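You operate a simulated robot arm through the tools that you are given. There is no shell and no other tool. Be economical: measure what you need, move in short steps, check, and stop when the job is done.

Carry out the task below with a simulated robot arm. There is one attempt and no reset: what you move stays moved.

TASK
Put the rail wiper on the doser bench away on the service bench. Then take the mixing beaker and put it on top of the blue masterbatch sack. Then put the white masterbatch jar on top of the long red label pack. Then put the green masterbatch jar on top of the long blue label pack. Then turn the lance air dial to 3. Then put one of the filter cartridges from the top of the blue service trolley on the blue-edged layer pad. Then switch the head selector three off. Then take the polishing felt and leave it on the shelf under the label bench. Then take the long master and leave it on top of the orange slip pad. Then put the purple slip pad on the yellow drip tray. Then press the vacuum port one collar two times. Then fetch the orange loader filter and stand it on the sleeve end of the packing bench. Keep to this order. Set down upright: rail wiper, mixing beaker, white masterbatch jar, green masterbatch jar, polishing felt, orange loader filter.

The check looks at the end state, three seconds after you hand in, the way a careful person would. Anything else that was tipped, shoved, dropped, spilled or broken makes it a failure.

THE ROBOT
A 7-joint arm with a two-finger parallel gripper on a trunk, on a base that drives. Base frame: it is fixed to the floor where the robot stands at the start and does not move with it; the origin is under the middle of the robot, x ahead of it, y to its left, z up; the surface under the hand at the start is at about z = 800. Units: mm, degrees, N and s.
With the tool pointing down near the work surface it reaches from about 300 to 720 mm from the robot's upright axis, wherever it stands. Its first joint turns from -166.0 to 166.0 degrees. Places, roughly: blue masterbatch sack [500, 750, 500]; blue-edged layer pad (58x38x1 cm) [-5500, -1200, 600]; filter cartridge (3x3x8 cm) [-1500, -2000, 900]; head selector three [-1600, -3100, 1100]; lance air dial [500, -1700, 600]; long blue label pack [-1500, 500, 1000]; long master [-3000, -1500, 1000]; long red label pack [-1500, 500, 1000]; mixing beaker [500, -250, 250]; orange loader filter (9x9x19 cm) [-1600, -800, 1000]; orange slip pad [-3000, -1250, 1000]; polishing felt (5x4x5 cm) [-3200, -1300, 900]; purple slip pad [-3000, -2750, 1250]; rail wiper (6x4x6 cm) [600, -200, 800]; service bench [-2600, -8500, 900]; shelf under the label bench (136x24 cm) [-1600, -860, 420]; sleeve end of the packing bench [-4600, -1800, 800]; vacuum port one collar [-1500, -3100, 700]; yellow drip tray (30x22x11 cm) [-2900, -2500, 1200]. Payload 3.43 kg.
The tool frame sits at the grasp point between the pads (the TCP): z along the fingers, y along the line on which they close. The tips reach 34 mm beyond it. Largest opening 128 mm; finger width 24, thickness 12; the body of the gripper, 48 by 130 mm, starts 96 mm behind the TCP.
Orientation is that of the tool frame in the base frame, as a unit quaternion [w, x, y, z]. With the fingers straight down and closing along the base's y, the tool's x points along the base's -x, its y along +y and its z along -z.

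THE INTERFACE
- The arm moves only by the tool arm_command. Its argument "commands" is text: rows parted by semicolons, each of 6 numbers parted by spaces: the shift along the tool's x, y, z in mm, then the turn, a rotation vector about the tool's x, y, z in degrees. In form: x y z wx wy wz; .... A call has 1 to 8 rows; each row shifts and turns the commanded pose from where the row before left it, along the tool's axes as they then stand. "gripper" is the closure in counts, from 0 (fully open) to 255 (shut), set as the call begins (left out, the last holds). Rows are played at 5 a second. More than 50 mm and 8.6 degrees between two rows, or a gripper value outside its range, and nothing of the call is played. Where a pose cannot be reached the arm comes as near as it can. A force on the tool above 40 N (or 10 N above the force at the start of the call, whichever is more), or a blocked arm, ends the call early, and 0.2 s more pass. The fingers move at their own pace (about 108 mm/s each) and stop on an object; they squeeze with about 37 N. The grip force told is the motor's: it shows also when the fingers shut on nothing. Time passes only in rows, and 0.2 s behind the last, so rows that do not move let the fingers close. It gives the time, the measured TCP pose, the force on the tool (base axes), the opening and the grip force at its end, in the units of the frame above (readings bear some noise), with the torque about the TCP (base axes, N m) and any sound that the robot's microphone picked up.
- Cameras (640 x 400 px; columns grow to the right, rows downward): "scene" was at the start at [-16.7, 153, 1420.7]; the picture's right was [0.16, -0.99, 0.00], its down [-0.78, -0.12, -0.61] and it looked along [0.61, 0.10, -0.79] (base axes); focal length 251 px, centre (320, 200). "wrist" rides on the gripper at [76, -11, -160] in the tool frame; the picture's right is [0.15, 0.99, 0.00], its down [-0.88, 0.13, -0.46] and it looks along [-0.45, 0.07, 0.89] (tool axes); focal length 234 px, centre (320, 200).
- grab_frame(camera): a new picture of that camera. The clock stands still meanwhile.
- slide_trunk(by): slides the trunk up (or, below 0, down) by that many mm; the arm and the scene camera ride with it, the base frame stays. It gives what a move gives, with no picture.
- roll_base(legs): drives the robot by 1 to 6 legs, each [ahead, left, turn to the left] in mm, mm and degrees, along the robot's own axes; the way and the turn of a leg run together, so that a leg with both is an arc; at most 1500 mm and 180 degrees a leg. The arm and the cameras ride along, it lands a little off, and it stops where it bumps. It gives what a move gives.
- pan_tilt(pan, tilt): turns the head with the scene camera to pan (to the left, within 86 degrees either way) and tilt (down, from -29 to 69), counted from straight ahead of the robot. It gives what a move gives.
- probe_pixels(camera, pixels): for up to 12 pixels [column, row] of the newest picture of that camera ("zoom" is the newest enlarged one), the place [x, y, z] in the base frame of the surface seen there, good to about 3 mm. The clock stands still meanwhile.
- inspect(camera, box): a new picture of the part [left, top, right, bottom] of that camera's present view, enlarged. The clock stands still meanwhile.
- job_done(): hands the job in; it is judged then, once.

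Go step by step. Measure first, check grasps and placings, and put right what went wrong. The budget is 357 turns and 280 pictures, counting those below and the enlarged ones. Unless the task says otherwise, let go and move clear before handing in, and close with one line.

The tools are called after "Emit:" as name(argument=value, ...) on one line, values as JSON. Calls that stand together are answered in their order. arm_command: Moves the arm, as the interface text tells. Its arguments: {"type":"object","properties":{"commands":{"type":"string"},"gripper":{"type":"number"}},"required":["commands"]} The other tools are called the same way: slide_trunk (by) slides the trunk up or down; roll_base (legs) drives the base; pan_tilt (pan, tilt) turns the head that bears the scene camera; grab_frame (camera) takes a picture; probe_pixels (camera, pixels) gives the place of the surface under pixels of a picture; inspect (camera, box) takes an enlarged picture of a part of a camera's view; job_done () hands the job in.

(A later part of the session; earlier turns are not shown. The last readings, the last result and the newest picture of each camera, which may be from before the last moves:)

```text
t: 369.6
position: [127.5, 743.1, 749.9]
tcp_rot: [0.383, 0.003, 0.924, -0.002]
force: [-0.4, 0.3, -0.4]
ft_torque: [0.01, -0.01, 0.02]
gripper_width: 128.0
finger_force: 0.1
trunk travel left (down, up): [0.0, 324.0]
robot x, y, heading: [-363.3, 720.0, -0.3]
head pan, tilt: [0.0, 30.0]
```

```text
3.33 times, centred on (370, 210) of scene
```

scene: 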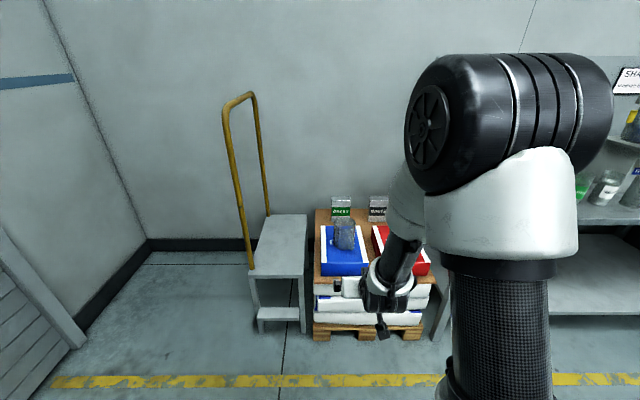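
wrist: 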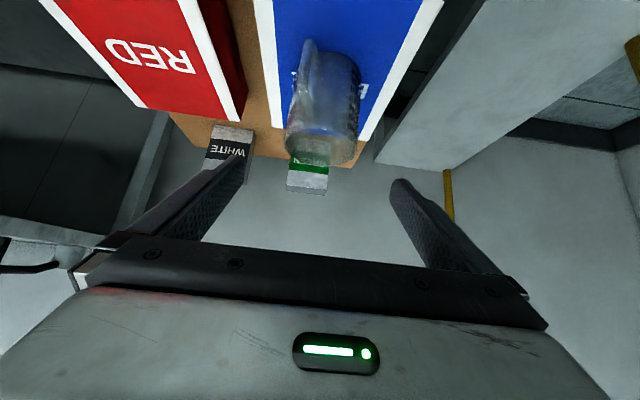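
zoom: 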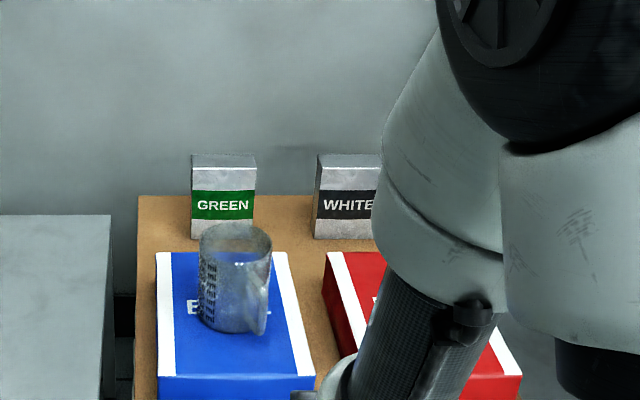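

The pallet items are packets; the jars on the doser bench are meant. Raising the trunk and moving in front of the white jar.

Emit:
slide_trunk(by=250)

Emit:
roll_base(legs=[[0, -960, 0.3], [200, 0, 0]])

Emit:
grab_frame(camera="wrist")

Emit:
pan_tilt(pan=5, tilt=45)

Emit:
grab_frame(camera="scene")

```text
t: 372.1
position: [128.9, 743.4, 998.5]
tcp_rot: [0.383, 0.002, 0.924, -0.001]
force: [0.2, -0.2, 0.6]
ft_torque: [0.01, -0.02, 0.0]
gripper_width: 127.8
finger_force: 0.0
trunk travel left (down, up): [-250.0, 74.0]
robot x, y, heading: [-359.8, 721.4, -0.2]
head pan, tilt: [0.0, 30.0]
```

```text
t: 382.8
position: [326.7, -193.8, 999.6]
tcp_rot: [0.383, -0.006, 0.924, 0.002]
force: [-0.4, 0.1, 0.1]
ft_torque: [0.0, 0.03, -0.01]
gripper_width: 127.8
finger_force: 0.1
trunk travel left (down, up): [-250.0, 74.0]
robot x, y, heading: [-161.3, -224.9, 0.9]
head pan, tilt: [0.0, 30.0]
```

```text
211 pictures are left
```

wrist: 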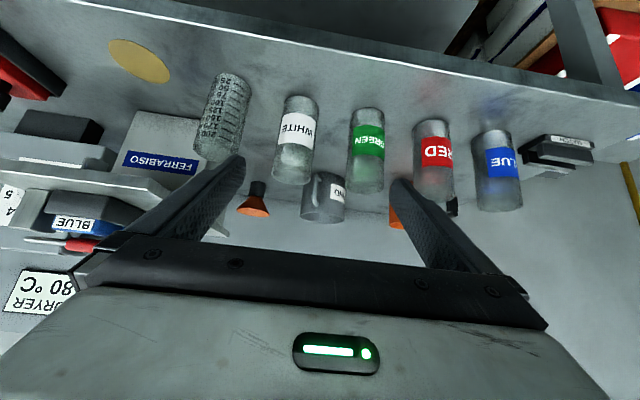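

```text
t: 383.5
position: [327.0, -193.5, 999.9]
tcp_rot: [0.382, -0.007, 0.924, 0.003]
force: [0.9, -0.4, 0.4]
ft_torque: [0.0, 0.0, -0.01]
gripper_width: 127.9
finger_force: 0.0
trunk travel left (down, up): [-250.0, 74.0]
robot x, y, heading: [-162.5, -222.5, 0.8]
head pan, tilt: [5.0, 45.0]
```

```text
210 pictures are left
```

scene: 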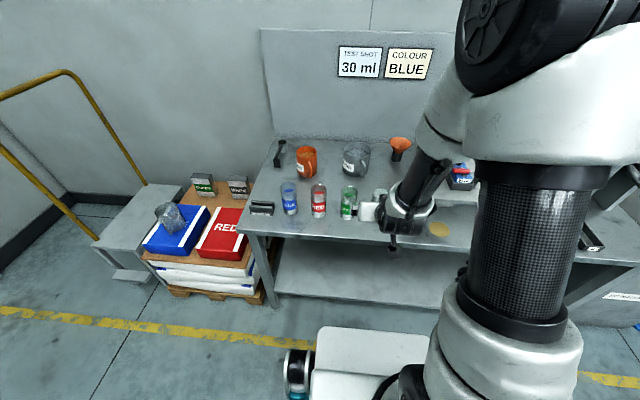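

The beaker at (172,218) looks odd; zooming to check. Also probing the jars.

Emit:
inspect(camera="scene", box=[130, 160, 260, 270])

Emit:
probe_pixels(camera="wrist", pixels=[[280, 140], [317, 140], [298, 130], [295, 165], [300, 100], [385, 140], [350, 140], [245, 110], [210, 110], [295, 183], [367, 190], [367, 150]])

```text
3.64 times, centred on (195, 215) of scene
```

zoom: 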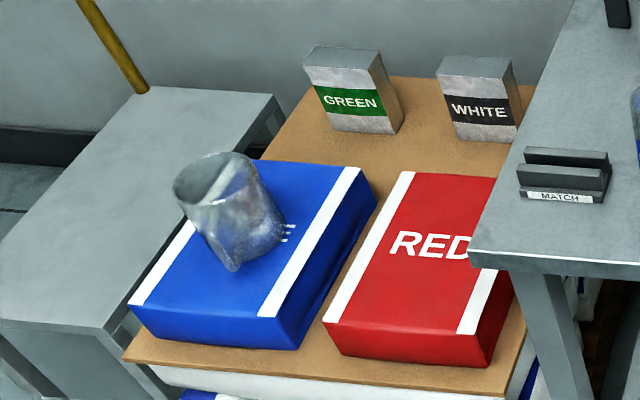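

```text
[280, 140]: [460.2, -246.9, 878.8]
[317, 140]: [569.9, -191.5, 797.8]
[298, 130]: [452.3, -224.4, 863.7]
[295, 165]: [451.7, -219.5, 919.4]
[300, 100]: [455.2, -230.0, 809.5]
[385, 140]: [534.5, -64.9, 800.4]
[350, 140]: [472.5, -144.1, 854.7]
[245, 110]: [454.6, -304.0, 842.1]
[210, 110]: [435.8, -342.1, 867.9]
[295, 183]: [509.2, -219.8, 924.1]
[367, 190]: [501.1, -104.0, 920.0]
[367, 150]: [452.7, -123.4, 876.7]
```

The beaker is upright (just wide-angle skew). White jar: centre ≈(481,-222), Ø≈58, z 800–924. Partly closing to ~90 mm and approaching along the tool axis.

Emit:
arm_command(commands="-17 -28 17 0 0 0; 0 0 0 0 0 0; 0 0 0 0 0 0", gripper=76)

Emit:
arm_command(commands="0 0 45 0 0 0; 0 0 45 0 0 0; 0 0 0 0 0 0")

Emit:
grab_frame(camera="wrist")

```text
t: 384.3
position: [350.9, -221.4, 1000.0]
tcp_rot: [0.383, -0.006, 0.924, 0.003]
force: [0.4, 0.0, -0.3]
ft_torque: [-0.04, 0.0, -0.06]
gripper_width: 89.9
finger_force: 0.2
trunk travel left (down, up): [-250.0, 74.0]
robot x, y, heading: [-159.9, -222.3, 0.8]
head pan, tilt: [5.0, 45.0]
```

```text
t: 385.1
position: [414.7, -220.4, 933.6]
tcp_rot: [0.383, -0.006, 0.924, 0.002]
force: [-0.1, -0.5, -0.1]
ft_torque: [-0.02, -0.04, 0.01]
gripper_width: 89.8
finger_force: 0.0
trunk travel left (down, up): [-250.0, 74.0]
robot x, y, heading: [-161.8, -224.3, 0.6]
head pan, tilt: [5.0, 45.0]
```

```text
208 pictures are left
```

wrist: 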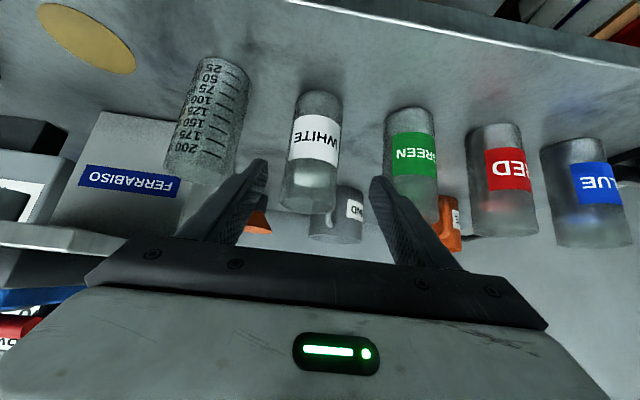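

Emit:
arm_command(commands="0 0 25 0 0 0; 0 0 20 0 0 0; 0 0 0 0 0 0")

Emit:
grab_frame(camera="wrist")

Emit:
probe_pixels(camera="wrist", pixels=[[300, 150], [340, 160], [315, 140], [315, 190], [220, 130], [400, 140], [250, 130]])

```text
t: 385.9
position: [446.6, -219.1, 902.6]
tcp_rot: [0.383, -0.007, 0.924, 0.003]
force: [0.5, 0.4, 1.0]
ft_torque: [0.0, 0.0, -0.03]
gripper_width: 89.9
finger_force: 0.0
trunk travel left (down, up): [-250.0, 74.0]
robot x, y, heading: [-161.5, -224.2, 0.8]
head pan, tilt: [5.0, 45.0]
```

```text
207 pictures are left
```

wrist: 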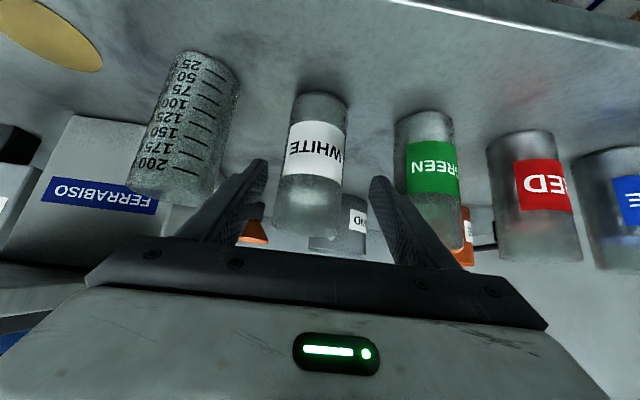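

```text
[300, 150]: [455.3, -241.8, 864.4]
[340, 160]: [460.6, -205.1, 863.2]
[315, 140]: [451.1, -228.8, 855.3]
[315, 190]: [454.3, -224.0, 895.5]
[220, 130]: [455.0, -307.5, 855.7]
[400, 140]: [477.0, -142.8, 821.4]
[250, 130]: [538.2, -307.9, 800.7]
```

Centred to within 5 mm. Advancing the last 47 mm with a 4 mm correction, then closing.

Emit:
arm_command(commands="0 -4 17 0 0 0; 0 0 15 0 0 0; 0 0 15 0 0 0; 0 0 0 0 0 0")

Emit:
arm_command(commands="0 0 0 0 0 0; 0 0 0 0 0 0; 0 0 0 0 0 0; 0 0 0 0 0 0", gripper=255)

Emit:
arm_command(commands="-3 0 -3 0 0 0; -6 0 -6 0 0 0; -10 0 -10 0 0 0; -15 0 -15 0 0 0; 0 0 0 0 0 0")

Emit:
grab_frame(camera="wrist")

```text
t: 386.9
position: [479.9, -222.9, 871.7]
tcp_rot: [0.383, -0.006, 0.924, 0.002]
force: [-0.1, 0.0, 0.8]
ft_torque: [-0.02, 0.06, -0.03]
gripper_width: 90.0
finger_force: 0.1
trunk travel left (down, up): [-250.0, 74.0]
robot x, y, heading: [-162.6, -221.9, 1.1]
head pan, tilt: [5.0, 45.0]
```

```text
t: 387.9
position: [478.3, -222.9, 870.1]
tcp_rot: [0.383, -0.006, 0.924, 0.002]
force: [1.0, -0.4, 0.3]
ft_torque: [0.01, -0.01, 0.03]
gripper_width: 54.4
finger_force: 36.4
trunk travel left (down, up): [-250.0, 74.0]
robot x, y, heading: [-165.9, -226.0, 0.8]
head pan, tilt: [5.0, 45.0]
```

```text
t: 389.1
position: [477.4, -223.1, 920.1]
tcp_rot: [0.383, -0.006, 0.924, 0.002]
force: [0.1, -0.3, -1.8]
ft_torque: [-0.01, 0.0, -0.03]
gripper_width: 54.4
finger_force: 37.3
trunk travel left (down, up): [-250.0, 74.0]
robot x, y, heading: [-161.4, -228.0, 0.7]
head pan, tilt: [5.0, 45.0]
```

```text
206 pictures are left
```

wrist: 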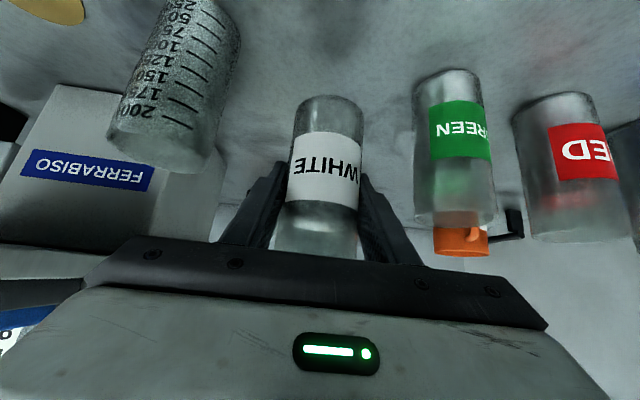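

White jar held (54 mm), bottom 70.5 below TCP. Lifting, retracting, then turning to the rack.

Emit:
arm_command(commands="-25 0 -25 0 0 0; -30 0 -30 0 0 0; 30 0 -30 0 0 0; 30 0 -30 0 0 0; 30 0 -30 0 0 0; 20 0 -20 0 0 0; 0 0 0 0 0 0")

Emit:
roll_base(legs=[[-270, 0, 0], [0, 0, 179], [0, -700, 0]])

Emit:
pan_tilt(pan=10, tilt=25)

Emit:
grab_frame(camera="scene")

```text
t: 390.7
position: [322.8, -225.0, 995.7]
tcp_rot: [0.383, -0.007, 0.924, 0.002]
force: [-0.3, -0.4, -1.7]
ft_torque: [-0.01, -0.04, 0.01]
gripper_width: 54.3
finger_force: 36.9
trunk travel left (down, up): [-250.0, 74.0]
robot x, y, heading: [-163.6, -225.8, 0.7]
head pan, tilt: [5.0, 45.0]
```

```text
t: 407.0
position: [-937.3, 463.3, 996.0]
tcp_rot: [0.004, 0.924, 0.011, -0.383]
force: [0.8, 1.2, -1.2]
ft_torque: [0.02, 0.01, -0.03]
gripper_width: 54.3
finger_force: 36.6
trunk travel left (down, up): [-250.0, 74.0]
robot x, y, heading: [-450.0, 470.0, -178.5]
head pan, tilt: [5.0, 45.0]
```

```text
t: 407.8
position: [-938.0, 462.2, 995.7]
tcp_rot: [0.003, 0.924, 0.01, -0.383]
force: [-0.5, 0.3, -1.7]
ft_torque: [0.02, 0.03, 0.03]
gripper_width: 54.1
finger_force: 36.8
trunk travel left (down, up): [-250.0, 74.0]
robot x, y, heading: [-451.0, 466.9, -178.8]
head pan, tilt: [10.0, 25.0]
```

```text
205 pictures are left
```

scene: 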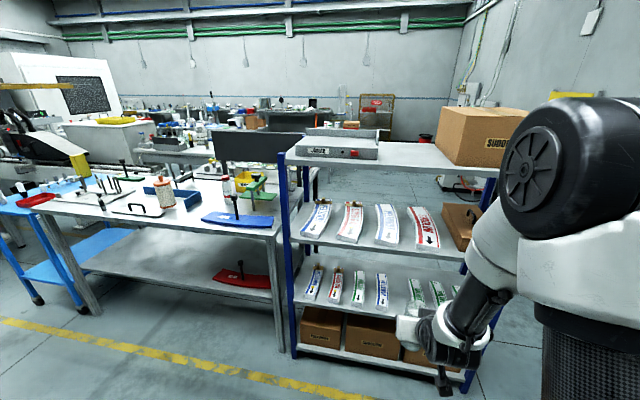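

Emit:
inspect(camera="scene", box=[280, 180, 490, 320])

Emit:
probe_pixels(camera="scene", pixels=[[423, 210], [430, 243], [415, 215], [388, 240], [380, 208], [346, 235], [318, 230], [430, 253], [355, 290], [382, 300], [395, 240], [350, 155]])

```text
2.86 times, centred on (385, 250) of scene
```

zoom: 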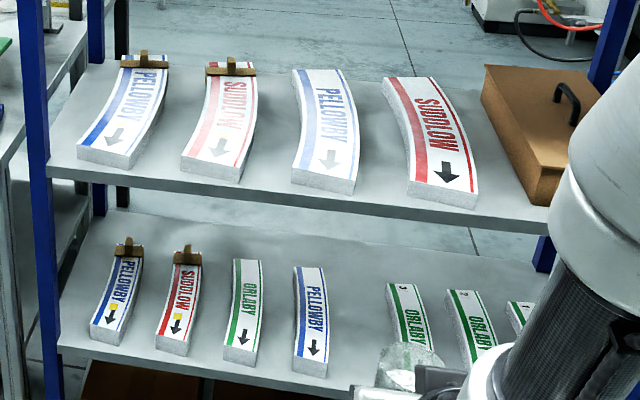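

```text
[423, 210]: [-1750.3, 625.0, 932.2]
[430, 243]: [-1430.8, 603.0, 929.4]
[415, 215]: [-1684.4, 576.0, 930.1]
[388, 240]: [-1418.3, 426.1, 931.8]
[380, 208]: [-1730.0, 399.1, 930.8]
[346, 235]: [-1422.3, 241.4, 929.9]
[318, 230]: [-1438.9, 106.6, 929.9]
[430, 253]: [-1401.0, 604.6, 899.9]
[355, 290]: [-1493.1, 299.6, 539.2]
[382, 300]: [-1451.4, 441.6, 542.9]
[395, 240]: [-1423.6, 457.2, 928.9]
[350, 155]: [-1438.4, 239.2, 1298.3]
```

Four packs on the upper shelf; the left two bear clips. I'll measure their lengths to see which are "long".

Emit:
probe_pixels(camera="zoom", pixels=[[112, 160], [155, 72], [210, 172], [235, 72], [325, 185], [308, 74], [445, 198], [405, 82], [145, 55], [228, 63], [295, 165], [355, 180]])

Emit:
inspect(camera="scene", box=[295, 190, 385, 250])

Emit:
inspect(camera="scene", box=[370, 190, 460, 255])

```text
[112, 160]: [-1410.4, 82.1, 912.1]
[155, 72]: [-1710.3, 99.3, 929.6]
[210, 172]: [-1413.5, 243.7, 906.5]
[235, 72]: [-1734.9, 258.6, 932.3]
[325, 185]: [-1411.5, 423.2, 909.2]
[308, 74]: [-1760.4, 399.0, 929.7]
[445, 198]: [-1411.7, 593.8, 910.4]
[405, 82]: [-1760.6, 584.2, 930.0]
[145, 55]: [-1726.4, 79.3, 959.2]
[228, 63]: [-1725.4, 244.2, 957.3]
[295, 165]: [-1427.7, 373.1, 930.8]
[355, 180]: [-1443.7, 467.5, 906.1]
```

```text
6.67 times, centred on (340, 220) of scene
```

zoom: 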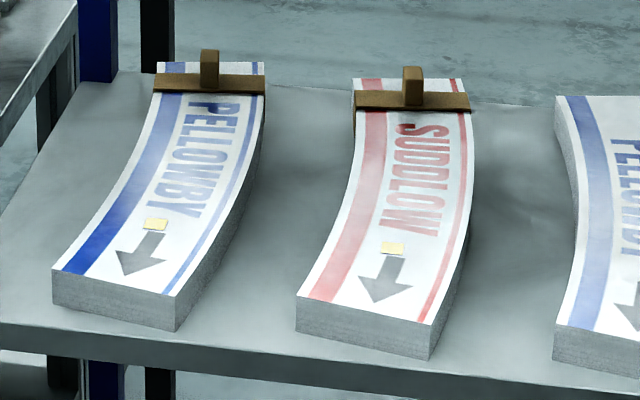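

```text
6.15 times, centred on (415, 222) of scene
```

zoom: 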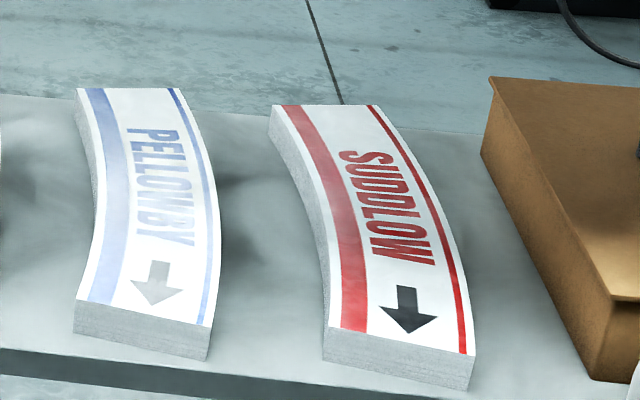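

By the coarse coordinates (y≈500) and length (~355 vs ~330 mm), the rightmost red (y≈600) and third blue (y≈415) are the long packs. Probing the red pack's edges for a placement spot.

Emit:
probe_pixels(camera="zoom", pixels=[[330, 240], [440, 240], [335, 290], [462, 290], [310, 190], [415, 190], [385, 250], [375, 215], [93, 240], [212, 240], [90, 190], [205, 190]])

Emit:
probe_pixels(camera="scene", pixels=[[450, 215], [470, 245], [465, 255], [475, 210], [440, 170], [490, 175]])

```text
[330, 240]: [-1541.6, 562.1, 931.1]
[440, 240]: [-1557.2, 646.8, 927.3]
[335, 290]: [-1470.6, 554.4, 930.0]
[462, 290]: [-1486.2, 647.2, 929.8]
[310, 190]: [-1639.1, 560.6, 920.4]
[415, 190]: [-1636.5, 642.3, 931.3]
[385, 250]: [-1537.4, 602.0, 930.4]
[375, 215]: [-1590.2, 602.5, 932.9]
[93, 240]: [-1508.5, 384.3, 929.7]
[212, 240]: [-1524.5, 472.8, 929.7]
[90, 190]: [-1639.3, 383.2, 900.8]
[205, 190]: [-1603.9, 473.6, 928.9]
```

```text
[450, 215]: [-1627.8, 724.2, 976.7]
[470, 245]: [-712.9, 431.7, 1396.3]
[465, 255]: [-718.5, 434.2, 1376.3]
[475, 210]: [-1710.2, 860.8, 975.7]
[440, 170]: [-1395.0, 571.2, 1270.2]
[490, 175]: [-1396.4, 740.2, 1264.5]
```

Pack top z=930, target (-1510,602). Raising 40 mm, aligning and driving in.

Emit:
arm_command(commands="-14 0 -14 0 0 0; -15 0 -15 0 0 0; 0 0 0 0 0 0")

Emit:
roll_base(legs=[[0, -140, -1.2], [440, 0, 0]])

Emit:
grab_frame(camera="wrist")

Emit:
grab_frame(camera="scene")

```text
t: 408.6
position: [-938.2, 461.5, 1036.9]
tcp_rot: [0.005, 0.924, 0.01, -0.383]
force: [0.0, 0.0, -1.3]
ft_torque: [-0.06, 0.02, -0.02]
gripper_width: 54.2
finger_force: 37.0
trunk travel left (down, up): [-250.0, 74.0]
robot x, y, heading: [-454.1, 465.7, -178.8]
head pan, tilt: [10.0, 25.0]
```

```text
t: 412.9
position: [-1385.8, 610.9, 1037.3]
tcp_rot: [0.0, 0.924, 0.001, -0.383]
force: [0.8, 0.3, -1.2]
ft_torque: [-0.01, 0.0, 0.0]
gripper_width: 54.3
finger_force: 36.9
trunk travel left (down, up): [-250.0, 74.0]
robot x, y, heading: [-901.6, 605.2, 179.7]
head pan, tilt: [10.0, 25.0]
```

```text
201 pictures are left
```

wrist: 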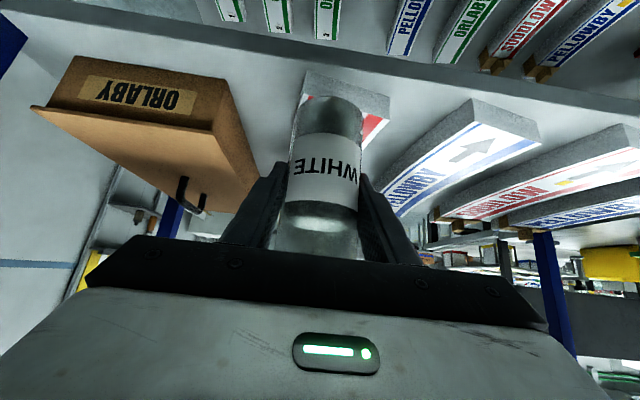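

```text
200 pictures are left
```

scene: 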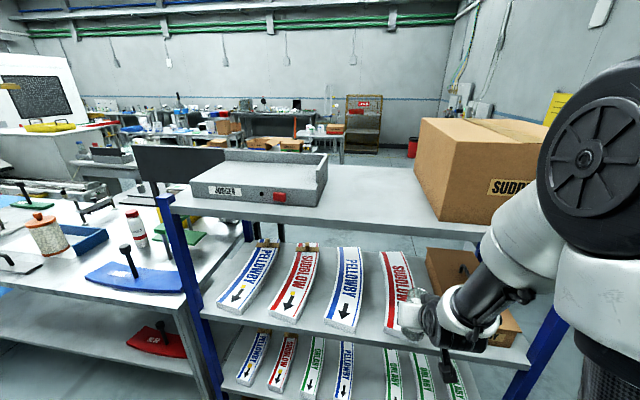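

Emit:
probe_pixels(camera="scene", pixels=[[460, 210], [545, 150], [560, 110], [590, 230], [550, 235], [500, 270], [470, 230], [440, 310], [412, 300], [520, 200]])

```text
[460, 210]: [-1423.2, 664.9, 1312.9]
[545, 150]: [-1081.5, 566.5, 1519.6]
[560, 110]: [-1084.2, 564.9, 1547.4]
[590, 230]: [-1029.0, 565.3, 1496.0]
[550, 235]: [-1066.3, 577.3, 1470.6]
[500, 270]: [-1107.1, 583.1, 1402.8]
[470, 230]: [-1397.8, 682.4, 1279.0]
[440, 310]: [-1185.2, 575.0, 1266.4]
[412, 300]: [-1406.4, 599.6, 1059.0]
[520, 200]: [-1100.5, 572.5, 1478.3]
```

The wrist is close to the top shelf's edge height, so I'll place near the pack's front: TCP x≈-1467, after lowering to ~10 mm clearance.

Emit:
arm_command(commands="9 9 9 0 0 0; 9 0 9 0 0 0; -19 0 19 0 0 0; -19 0 19 0 0 0; -19 0 19 0 0 0; 0 0 0 0 0 0")

Emit:
grab_frame(camera="wrist")

Emit:
inspect(camera="scene", box=[340, 200, 560, 360])

```text
t: 414.3
position: [-1464.9, 603.5, 1011.0]
tcp_rot: [0.0, 0.924, 0.0, -0.382]
force: [-0.1, 0.6, -2.4]
ft_torque: [-0.02, -0.04, 0.03]
gripper_width: 54.4
finger_force: 36.9
trunk travel left (down, up): [-250.0, 74.0]
robot x, y, heading: [-899.3, 604.3, 180.0]
head pan, tilt: [10.0, 25.0]
```

```text
199 pictures are left
```

wrist: 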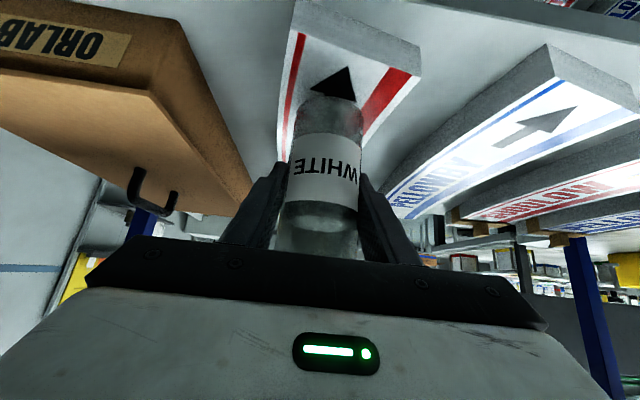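

```text
2.50 times, centred on (450, 280) of scene
```

zoom: 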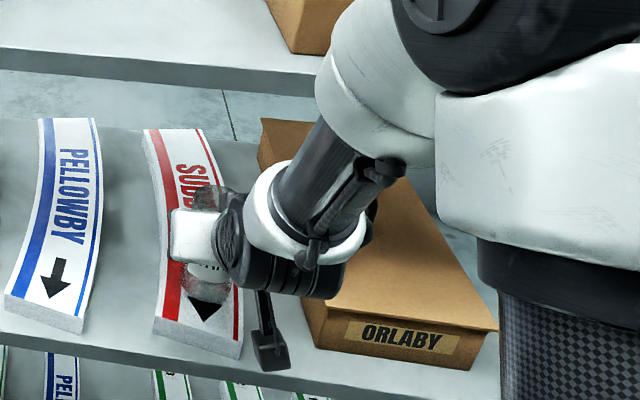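

Good position over the arrow. Lowering about 10 mm and releasing.

Emit:
arm_command(commands="3 0 3 0 0 0; 2 0 2 0 0 0; 1 0 1 0 0 0; 0.7 0 0.7 0 0 0; 0.7 0 0.7 0 0 0; 0 0 0 0 0 0")

```text
t: 415.7
position: [-1466.0, 601.8, 1000.3]
tcp_rot: [0.0, 0.924, 0.0, -0.383]
force: [-0.2, 0.0, 0.1]
ft_torque: [-0.06, -0.04, 0.04]
gripper_width: 54.3
finger_force: 36.9
trunk travel left (down, up): [-250.0, 74.0]
robot x, y, heading: [-898.4, 607.7, 180.0]
head pan, tilt: [10.0, 25.0]
```

Weight has transferred. Opening to 90 mm only (box beside) and backing out along the tool axis.

Emit:
arm_command(commands="0 0 0 0 0 0; 0 0 0 0 0 0; 0 0 0 0 0 0", gripper=76)

Emit:
arm_command(commands="6 0 -14 0 0 0; 10 0 -25 0 0 0; 15 0 -35 0 0 0; 15 0 -35 0 0 0; 0 0 0 0 0 0")

Emit:
grab_frame(camera="wrist")

```text
t: 416.5
position: [-1464.7, 602.6, 1000.2]
tcp_rot: [-0.001, 0.924, -0.001, -0.383]
force: [0.5, -0.2, -0.2]
ft_torque: [-0.01, 0.01, -0.01]
gripper_width: 89.9
finger_force: 0.0
trunk travel left (down, up): [-250.0, 74.0]
robot x, y, heading: [-899.3, 601.3, 179.9]
head pan, tilt: [10.0, 25.0]
```

```text
t: 417.7
position: [-1365.7, 603.9, 1045.3]
tcp_rot: [0.001, 0.924, 0.001, -0.381]
force: [0.7, -0.7, -0.1]
ft_torque: [-0.02, -0.01, 0.01]
gripper_width: 89.9
finger_force: 0.0
out of reach, approached as far as the arm can: row 4
trunk travel left (down, up): [-250.0, 74.0]
robot x, y, heading: [-904.8, 607.1, 179.9]
head pan, tilt: [10.0, 25.0]
```

```text
197 pictures are left
```

wrist: 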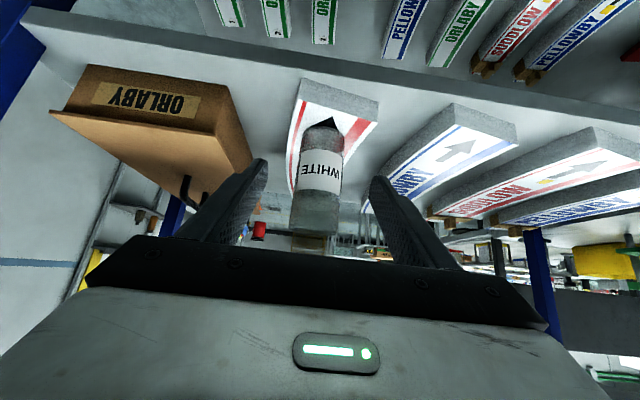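

The white jar stands on the red pack. Returning to the bench for the green jar.

Emit:
roll_base(legs=[[-450, 0, 0], [0, 0, 180], [0, -720, 0], [280, 0, 0]])

Emit:
grab_frame(camera="wrist")

```text
t: 436.4
position: [279.7, -132.3, 1045.2]
tcp_rot: [0.381, 0.014, 0.924, -0.006]
force: [0.0, -1.0, -0.2]
ft_torque: [-0.03, 0.0, 0.0]
gripper_width: 89.6
finger_force: 0.1
trunk travel left (down, up): [-250.0, 74.0]
robot x, y, heading: [-191.9, -118.9, -1.6]
head pan, tilt: [10.0, 25.0]
```

```text
196 pictures are left
```

wrist: 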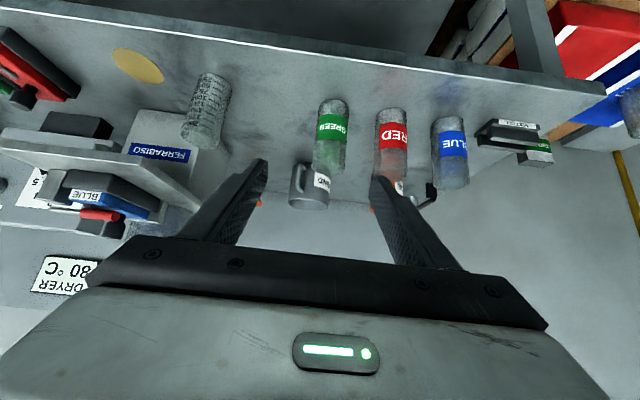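

Emit:
roll_base(legs=[[35, 0, 1.6]])

Emit:
grab_frame(camera="wrist")

```text
t: 437.2
position: [315.6, -119.7, 1045.4]
tcp_rot: [0.382, 0.0, 0.924, 0.0]
force: [-0.9, 0.0, 0.1]
ft_torque: [0.0, -0.02, -0.01]
gripper_width: 89.6
finger_force: 0.1
trunk travel left (down, up): [-250.0, 74.0]
robot x, y, heading: [-153.3, -122.5, -0.1]
head pan, tilt: [10.0, 25.0]
```

```text
195 pictures are left
```

wrist: 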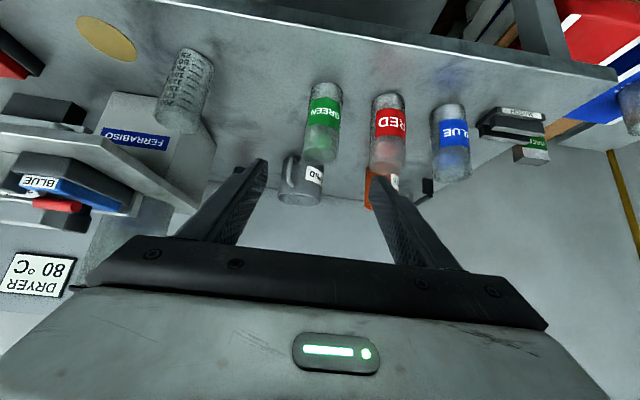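

Emit:
probe_pixels(camera="wrist", pixels=[[311, 115], [336, 115], [323, 115], [321, 140], [323, 160], [375, 125], [402, 125], [372, 150], [386, 150], [308, 140], [334, 140]])

```text
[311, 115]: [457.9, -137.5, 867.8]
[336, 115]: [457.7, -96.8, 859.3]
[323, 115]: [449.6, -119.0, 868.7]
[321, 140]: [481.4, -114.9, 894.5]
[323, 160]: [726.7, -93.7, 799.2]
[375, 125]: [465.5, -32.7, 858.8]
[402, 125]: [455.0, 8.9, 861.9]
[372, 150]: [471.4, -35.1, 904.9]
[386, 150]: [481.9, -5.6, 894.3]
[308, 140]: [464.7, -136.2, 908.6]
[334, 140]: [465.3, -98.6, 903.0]
```

Green jar centre ≈(480,-117). Approaching along the tool axis as before.

Emit:
arm_command(commands="8 3 13 0 0 0; 0 0 45 0 0 0; 0 0 45 0 0 0; 0 0 45 0 0 0; 0 0 30 0 0 0; 0 0 0 0 0 0")

Emit:
grab_frame(camera="wrist")

Emit:
probe_pixels(camera="wrist", pixels=[[300, 140], [340, 145], [320, 130], [320, 180], [335, 190], [290, 190]])

```text
t: 438.6
position: [435.0, -118.5, 914.0]
tcp_rot: [0.382, 0.0, 0.924, -0.001]
force: [0.7, 0.2, -0.4]
ft_torque: [0.0, -0.01, 0.01]
gripper_width: 90.1
finger_force: 0.1
trunk travel left (down, up): [-250.0, 74.0]
robot x, y, heading: [-153.7, -119.8, -0.0]
head pan, tilt: [10.0, 25.0]
```

```text
194 pictures are left
```

wrist: 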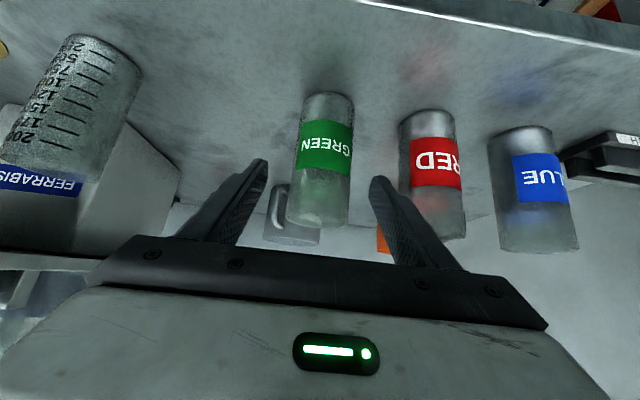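

```text
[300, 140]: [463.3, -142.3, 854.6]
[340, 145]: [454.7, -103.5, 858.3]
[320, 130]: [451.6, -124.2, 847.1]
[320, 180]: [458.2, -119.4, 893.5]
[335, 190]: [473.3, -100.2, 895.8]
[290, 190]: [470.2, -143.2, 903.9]
```

Emit:
arm_command(commands="0 -1 20 0 0 0; 0 0 21 0 0 0; 0 0 21 0 0 0; 0 0 0 0 0 0")

Emit:
arm_command(commands="0 0 0 0 0 0; 0 0 0 0 0 0; 0 0 0 0 0 0; 0 0 0 0 0 0", gripper=255)

Emit:
arm_command(commands="-3 0 -3 0 0 0; -6 0 -6 0 0 0; -10 0 -10 0 0 0; -15 0 -15 0 0 0; -25 0 -25 0 0 0; -30 0 -30 0 0 0; -20 0 -20 0 0 0; 0 0 0 0 0 0")

Emit:
grab_frame(camera="wrist")

```text
t: 439.6
position: [477.8, -117.8, 870.3]
tcp_rot: [0.382, 0.0, 0.924, 0.0]
force: [0.1, 0.0, -0.1]
ft_torque: [0.01, 0.0, 0.01]
gripper_width: 89.7
finger_force: 0.0
trunk travel left (down, up): [-250.0, 74.0]
robot x, y, heading: [-156.3, -118.1, 0.2]
head pan, tilt: [10.0, 25.0]
```

```text
t: 440.6
position: [477.8, -117.1, 869.6]
tcp_rot: [0.382, 0.0, 0.924, 0.0]
force: [-0.1, 0.7, 0.5]
ft_torque: [0.04, -0.02, 0.0]
gripper_width: 54.5
finger_force: 37.3
trunk travel left (down, up): [-250.0, 74.0]
robot x, y, heading: [-151.8, -120.9, 0.2]
head pan, tilt: [10.0, 25.0]
```

```text
t: 442.4
position: [477.6, -117.3, 1023.8]
tcp_rot: [0.382, 0.001, 0.924, 0.0]
force: [0.7, -0.2, -2.0]
ft_torque: [0.03, -0.03, 0.01]
gripper_width: 54.4
finger_force: 37.5
trunk travel left (down, up): [-250.0, 74.0]
robot x, y, heading: [-152.4, -121.4, -0.1]
head pan, tilt: [10.0, 25.0]
```

```text
193 pictures are left
```

wrist: 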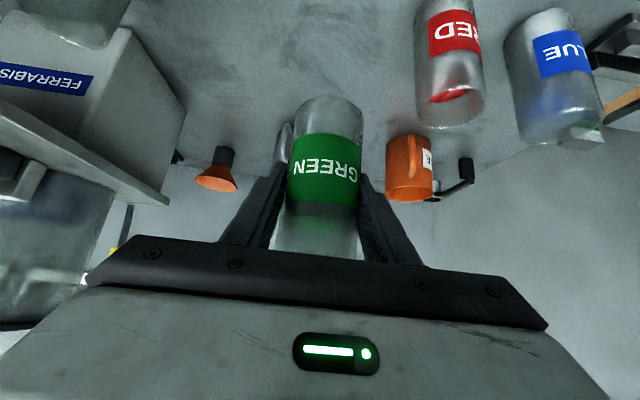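

Green jar held. Retracting and going to the rack, aiming at y≈426.

Emit:
arm_command(commands="20 0 -35 0 0 0; 35 0 -35 0 0 0; 35 0 -35 0 0 0; 8 0 -10 0 0 0; 0 0 0 0 0 0")

Emit:
roll_base(legs=[[-290, 0, 0], [0, 0, 180], [0, -548, 0]])

```text
t: 443.6
position: [327.3, -118.2, 1039.8]
tcp_rot: [0.382, -0.001, 0.924, 0.0]
force: [-0.3, 0.6, -1.9]
ft_torque: [-0.01, 0.02, 0.01]
gripper_width: 54.4
finger_force: 36.5
trunk travel left (down, up): [-250.0, 74.0]
robot x, y, heading: [-152.3, -122.8, -0.1]
head pan, tilt: [10.0, 25.0]
```

```text
t: 458.6
position: [-908.6, 444.2, 1039.3]
tcp_rot: [-0.005, 0.924, -0.013, -0.382]
force: [0.1, -0.2, -2.6]
ft_torque: [0.01, -0.04, -0.03]
gripper_width: 54.2
finger_force: 37.1
trunk travel left (down, up): [-250.0, 74.0]
robot x, y, heading: [-426.1, 433.0, 178.4]
head pan, tilt: [10.0, 25.0]
```

Emit:
roll_base(legs=[[0, 0, 1.6], [470, 5, 0]])

Emit:
grab_frame(camera="wrist")

Emit:
grab_frame(camera="scene")

```text
t: 461.7
position: [-1381.5, 414.7, 1038.7]
tcp_rot: [0.004, 0.924, 0.009, -0.381]
force: [0.2, 0.1, -1.3]
ft_torque: [-0.01, 0.01, 0.05]
gripper_width: 54.2
finger_force: 37.2
trunk travel left (down, up): [-250.0, 74.0]
robot x, y, heading: [-903.4, 425.1, -178.9]
head pan, tilt: [10.0, 25.0]
```

```text
192 pictures are left
```

wrist: 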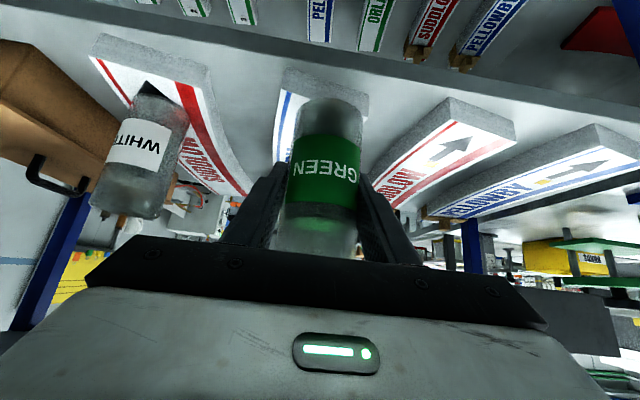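

```text
191 pictures are left
```

scene: 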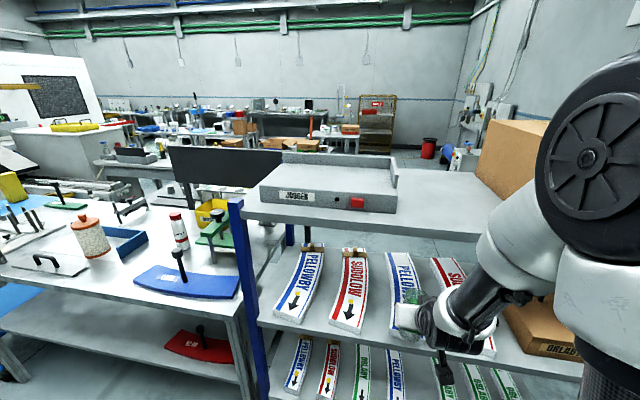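

Emit:
probe_pixels(camera="wrist", pixels=[[288, 85], [365, 100], [282, 120], [300, 72], [362, 84], [145, 110], [145, 95]])

Emit:
arm_command(commands="10 -6 10 0 0 0; 10 -5 10 0 0 0; -20 0 20 0 0 0; -20 0 20 0 0 0; -20 0 20 0 0 0; 0 0 0 0 0 0")

Emit:
grab_frame(camera="wrist")

```text
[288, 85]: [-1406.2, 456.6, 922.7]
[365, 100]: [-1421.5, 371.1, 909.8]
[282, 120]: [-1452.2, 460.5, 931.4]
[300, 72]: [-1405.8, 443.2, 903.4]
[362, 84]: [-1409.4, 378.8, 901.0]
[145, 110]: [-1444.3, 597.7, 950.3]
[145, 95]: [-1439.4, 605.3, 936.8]
```

```text
t: 463.1
position: [-1467.9, 426.1, 1010.2]
tcp_rot: [0.003, 0.924, 0.008, -0.382]
force: [0.6, 0.0, -1.6]
ft_torque: [0.0, -0.01, -0.03]
gripper_width: 54.0
finger_force: 37.2
trunk travel left (down, up): [-250.0, 74.0]
robot x, y, heading: [-906.6, 424.3, -178.8]
head pan, tilt: [10.0, 25.0]
```

```text
190 pictures are left
```

wrist: 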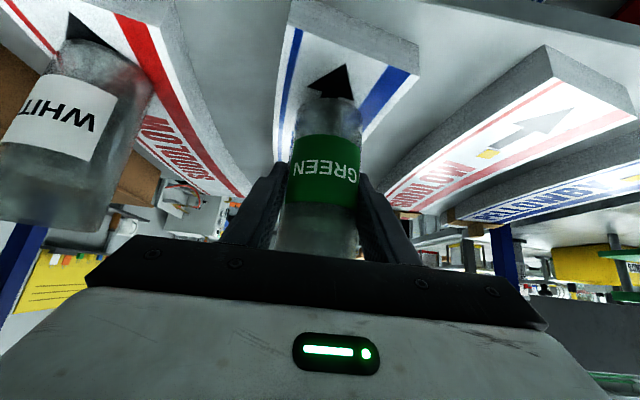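

Centred over the blue pack. Lowering about 10.5 mm.

Emit:
arm_command(commands="3 0 3 0 0 0; 2 0 2 0 0 0; 1 0 1 0 0 0; 0.7 0 0.7 0 0 0; 0.7 0 0.7 0 0 0; 0 0 0 0 0 0")

Emit:
arm_command(commands="0 0 0 0 0 0; 0 0 0 0 0 0; 0 0 0 0 0 0", gripper=76)

Emit:
arm_command(commands="6 0 -14 0 0 0; 10 0 -25 0 0 0; 15 0 -35 0 0 0; 10 0 -20 0 0 0; 0 0 0 0 0 0")

Emit:
grab_frame(camera="wrist")

```text
t: 464.5
position: [-1468.2, 424.3, 1000.9]
tcp_rot: [0.003, 0.924, 0.008, -0.383]
force: [2.1, -1.7, 6.7]
ft_torque: [-0.09, -0.07, 0.03]
gripper_width: 54.1
finger_force: 36.9
trunk travel left (down, up): [-250.0, 74.0]
robot x, y, heading: [-900.9, 424.8, -178.9]
head pan, tilt: [10.0, 25.0]
```

```text
t: 465.3
position: [-1467.8, 424.5, 1000.7]
tcp_rot: [0.004, 0.924, 0.008, -0.381]
force: [-1.7, 0.0, 0.6]
ft_torque: [0.0, -0.04, -0.01]
gripper_width: 89.8
finger_force: 0.1
trunk travel left (down, up): [-250.0, 74.0]
robot x, y, heading: [-902.4, 425.5, -178.6]
head pan, tilt: [10.0, 25.0]
```

```text
t: 466.5
position: [-1372.1, 425.4, 1037.4]
tcp_rot: [0.003, 0.924, 0.007, -0.383]
force: [0.4, 0.1, 0.3]
ft_torque: [-0.03, 0.01, -0.02]
gripper_width: 90.0
finger_force: 0.1
trunk travel left (down, up): [-250.0, 74.0]
robot x, y, heading: [-900.6, 422.4, -179.1]
head pan, tilt: [10.0, 25.0]
```

```text
189 pictures are left
```

wrist: 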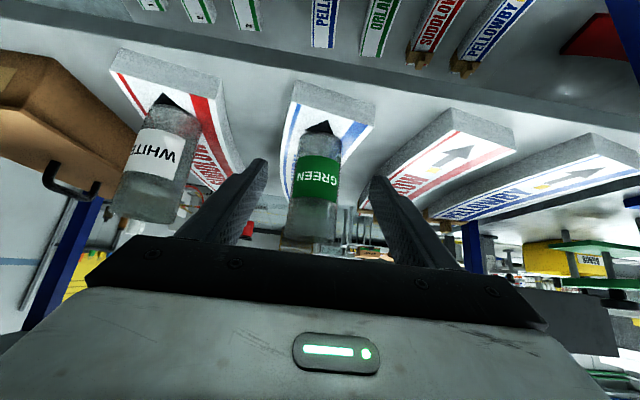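

Both jars stand on their packs. Next: the lance air dial near (500,-1700,600). Driving there facing +x.

Emit:
roll_base(legs=[[-430, 0, 0], [0, 0, 179], [0, -1100, 0], [0, -1000, 0]])

Emit:
pan_tilt(pan=10, tilt=35)

Emit:
grab_frame(camera="scene")

```text
t: 496.8
position: [-0.7, -1694.2, 1036.3]
tcp_rot: [0.382, 0.003, 0.924, -0.001]
force: [0.2, 0.6, 0.9]
ft_torque: [0.01, 0.03, 0.0]
gripper_width: 90.0
finger_force: 0.1
trunk travel left (down, up): [-250.0, 74.0]
robot x, y, heading: [-471.5, -1681.6, -0.4]
head pan, tilt: [10.0, 25.0]
```

```text
t: 497.5
position: [-1.1, -1694.4, 1036.0]
tcp_rot: [0.382, 0.004, 0.924, -0.001]
force: [-0.1, 0.2, 0.3]
ft_torque: [0.01, 0.01, -0.02]
gripper_width: 89.9
finger_force: 0.0
trunk travel left (down, up): [-250.0, 74.0]
robot x, y, heading: [-469.5, -1679.5, -0.3]
head pan, tilt: [10.0, 35.0]
```

```text
188 pictures are left
```

scene: 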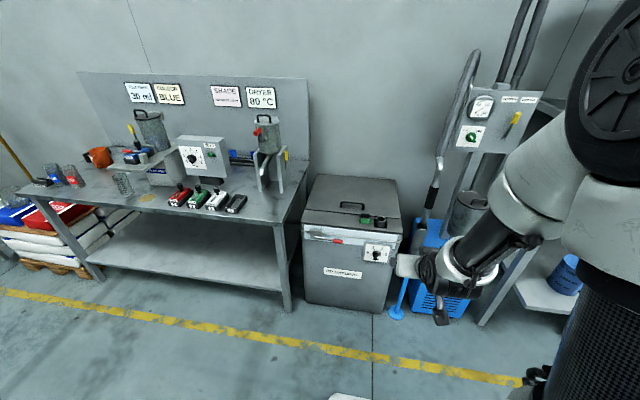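

Emit:
inspect(camera="scene", box=[300, 200, 460, 310])

Emit:
probe_pixels(camera="scene", pixels=[[376, 254], [366, 246], [390, 258], [470, 136], [345, 272], [330, 310], [400, 235], [305, 230]])

```text
3.64 times, centred on (380, 255) of scene
```

zoom: 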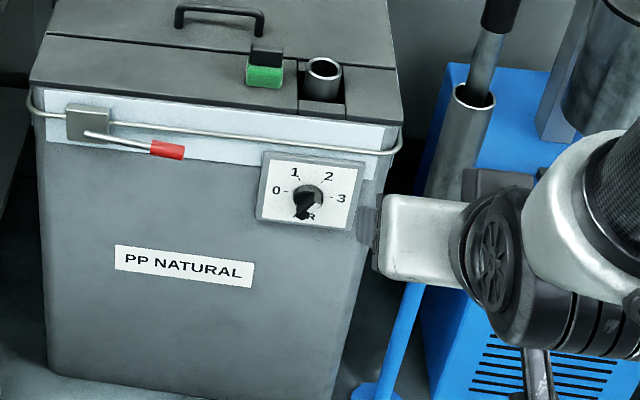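

```text
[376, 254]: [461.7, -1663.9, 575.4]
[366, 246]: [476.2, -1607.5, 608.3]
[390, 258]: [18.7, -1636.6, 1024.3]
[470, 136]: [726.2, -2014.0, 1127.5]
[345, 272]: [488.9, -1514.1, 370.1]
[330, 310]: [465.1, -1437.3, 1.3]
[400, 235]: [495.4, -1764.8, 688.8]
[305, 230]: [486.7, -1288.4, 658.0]
```

The dial is on the hopper cabinet at ≈(470,-1664,580), with 0-1-2-3 over its top. Lowering the trunk and pitching the tool to horizontal.

Emit:
slide_trunk(by=-250)

Emit:
arm_command(commands="15 0 15 0 -7.5 0; 15 0 15 0 -7.5 0; 15 0 15 0 -7.5 0; 15 0 15 0 -7.5 0; 15 0 15 0 -7.5 0; 15 0 15 0 -7.5 0; 0 0 0 0 0 0", gripper=150)

Emit:
grab_frame(camera="wrist")

Emit:
grab_frame(camera="scene")

```text
t: 500.1
position: [-0.8, -1694.4, 786.2]
tcp_rot: [0.382, 0.003, 0.924, -0.002]
force: [-0.5, 0.6, -1.0]
ft_torque: [0.0, -0.01, -0.03]
gripper_width: 89.8
finger_force: 0.1
trunk travel left (down, up): [0.0, 324.0]
robot x, y, heading: [-466.9, -1683.0, -0.2]
head pan, tilt: [10.0, 35.0]
```

```text
t: 501.7
position: [67.6, -1696.1, 667.0]
tcp_rot: [0.707, 0.002, 0.707, -0.002]
force: [-0.4, 0.3, -0.6]
ft_torque: [-0.04, 0.0, -0.03]
gripper_width: 52.8
finger_force: 0.1
out of reach, approached as far as the arm can: row 1, 2
trunk travel left (down, up): [0.0, 324.0]
robot x, y, heading: [-470.3, -1682.9, -0.1]
head pan, tilt: [10.0, 35.0]
```

```text
186 pictures are left
```

wrist: 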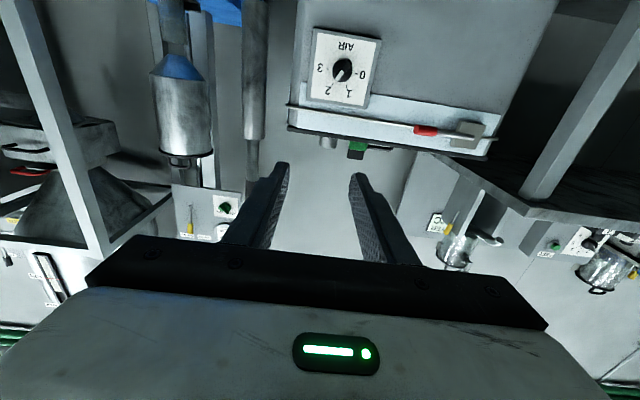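

```text
185 pictures are left
```

scene: 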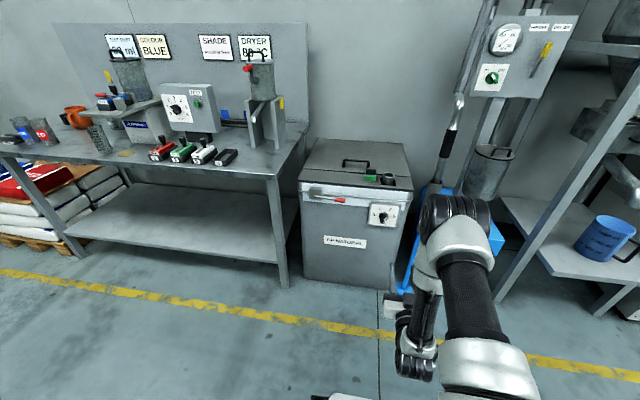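

Emit:
inspect(camera="wrist", box=[300, 20, 390, 120])

Emit:
probe_pixels(camera="wrist", pixels=[[344, 67], [320, 40], [372, 45], [320, 90], [362, 95], [338, 74], [350, 62], [344, 55]])

Emit:
inspect(camera="scene", box=[355, 190, 415, 235])

```text
4.00 times, centred on (345, 70) of wrist
```

zoom: 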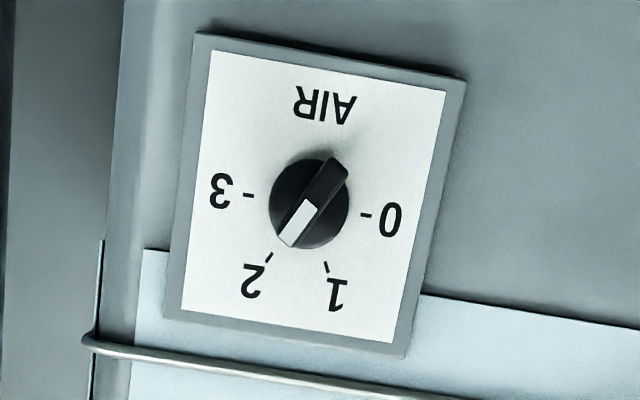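

```text
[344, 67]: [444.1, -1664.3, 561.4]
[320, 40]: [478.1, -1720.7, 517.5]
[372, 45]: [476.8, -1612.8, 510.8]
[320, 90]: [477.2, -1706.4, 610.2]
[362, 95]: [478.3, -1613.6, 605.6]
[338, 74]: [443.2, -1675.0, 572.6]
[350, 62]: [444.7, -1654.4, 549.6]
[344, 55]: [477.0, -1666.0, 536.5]
```

```text
8.89 times, centred on (385, 212) of scene
```

zoom: 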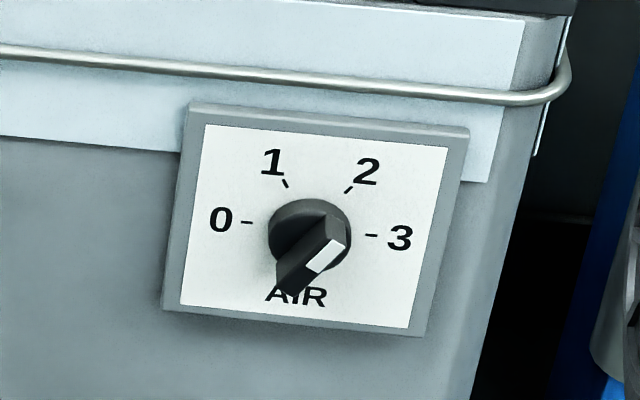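

The AIR dial's white pointer stands at 2; 3 is 60° clockwise. Knob axis ≈(y -1664, z 561), bar from x=444 to 477. Driving closer.

Emit:
roll_base(legs=[[270, 30, 0]])

Emit:
arm_command(commands="25 0 0 0 0 7.5; 25 0 0 0 0 7.5; 25 0 0 0 0 7.5; 25 0 0 0 0 7.5; 0 0 0 0 0 0")

Emit:
grab_frame(camera="wrist")

```text
t: 503.6
position: [342.5, -1668.3, 665.6]
tcp_rot: [0.706, 0.003, 0.708, -0.003]
force: [0.3, 0.4, -0.3]
ft_torque: [0.03, 0.01, 0.0]
gripper_width: 52.3
finger_force: 0.1
trunk travel left (down, up): [0.0, 324.0]
robot x, y, heading: [-196.0, -1656.1, -0.5]
head pan, tilt: [10.0, 35.0]
```

```text
t: 504.8
position: [341.9, -1649.6, 567.5]
tcp_rot: [0.683, 0.186, 0.683, 0.181]
force: [-0.6, 0.1, 1.4]
ft_torque: [0.0, 0.01, 0.02]
gripper_width: 52.7
finger_force: 0.1
trunk travel left (down, up): [0.0, 324.0]
robot x, y, heading: [-196.4, -1654.7, -0.2]
head pan, tilt: [10.0, 35.0]
```

```text
182 pictures are left
```

wrist: 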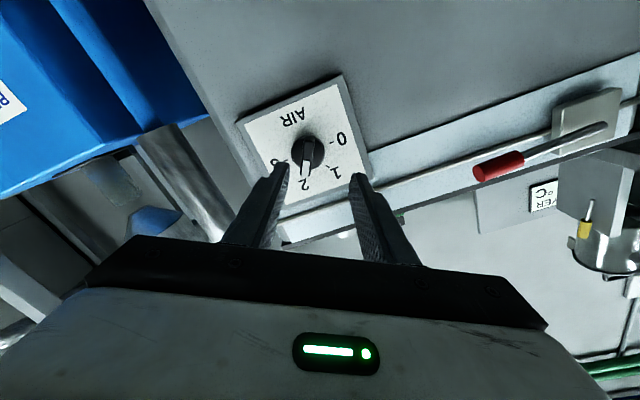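

Emit:
inspect(camera="wrist", box=[240, 90, 380, 220])

Emit:
probe_pixels(camera="wrist", pixels=[[306, 170], [309, 148], [306, 158], [304, 175], [295, 160], [318, 160]])

```text
3.08 times, centred on (310, 155) of wrist
```

zoom: 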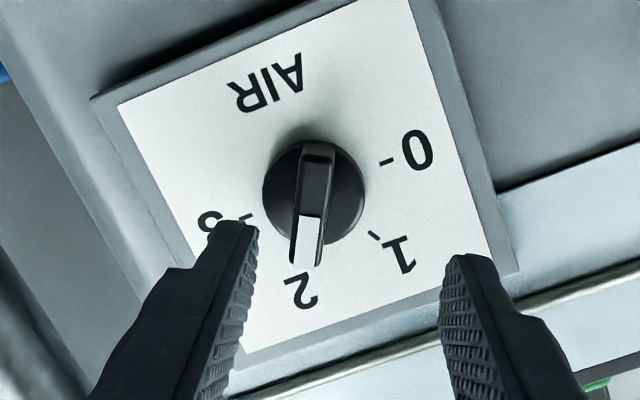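

```text
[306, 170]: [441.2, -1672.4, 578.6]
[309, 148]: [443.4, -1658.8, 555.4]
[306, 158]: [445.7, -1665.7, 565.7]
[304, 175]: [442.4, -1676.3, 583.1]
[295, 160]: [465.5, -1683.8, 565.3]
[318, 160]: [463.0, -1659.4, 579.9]
```

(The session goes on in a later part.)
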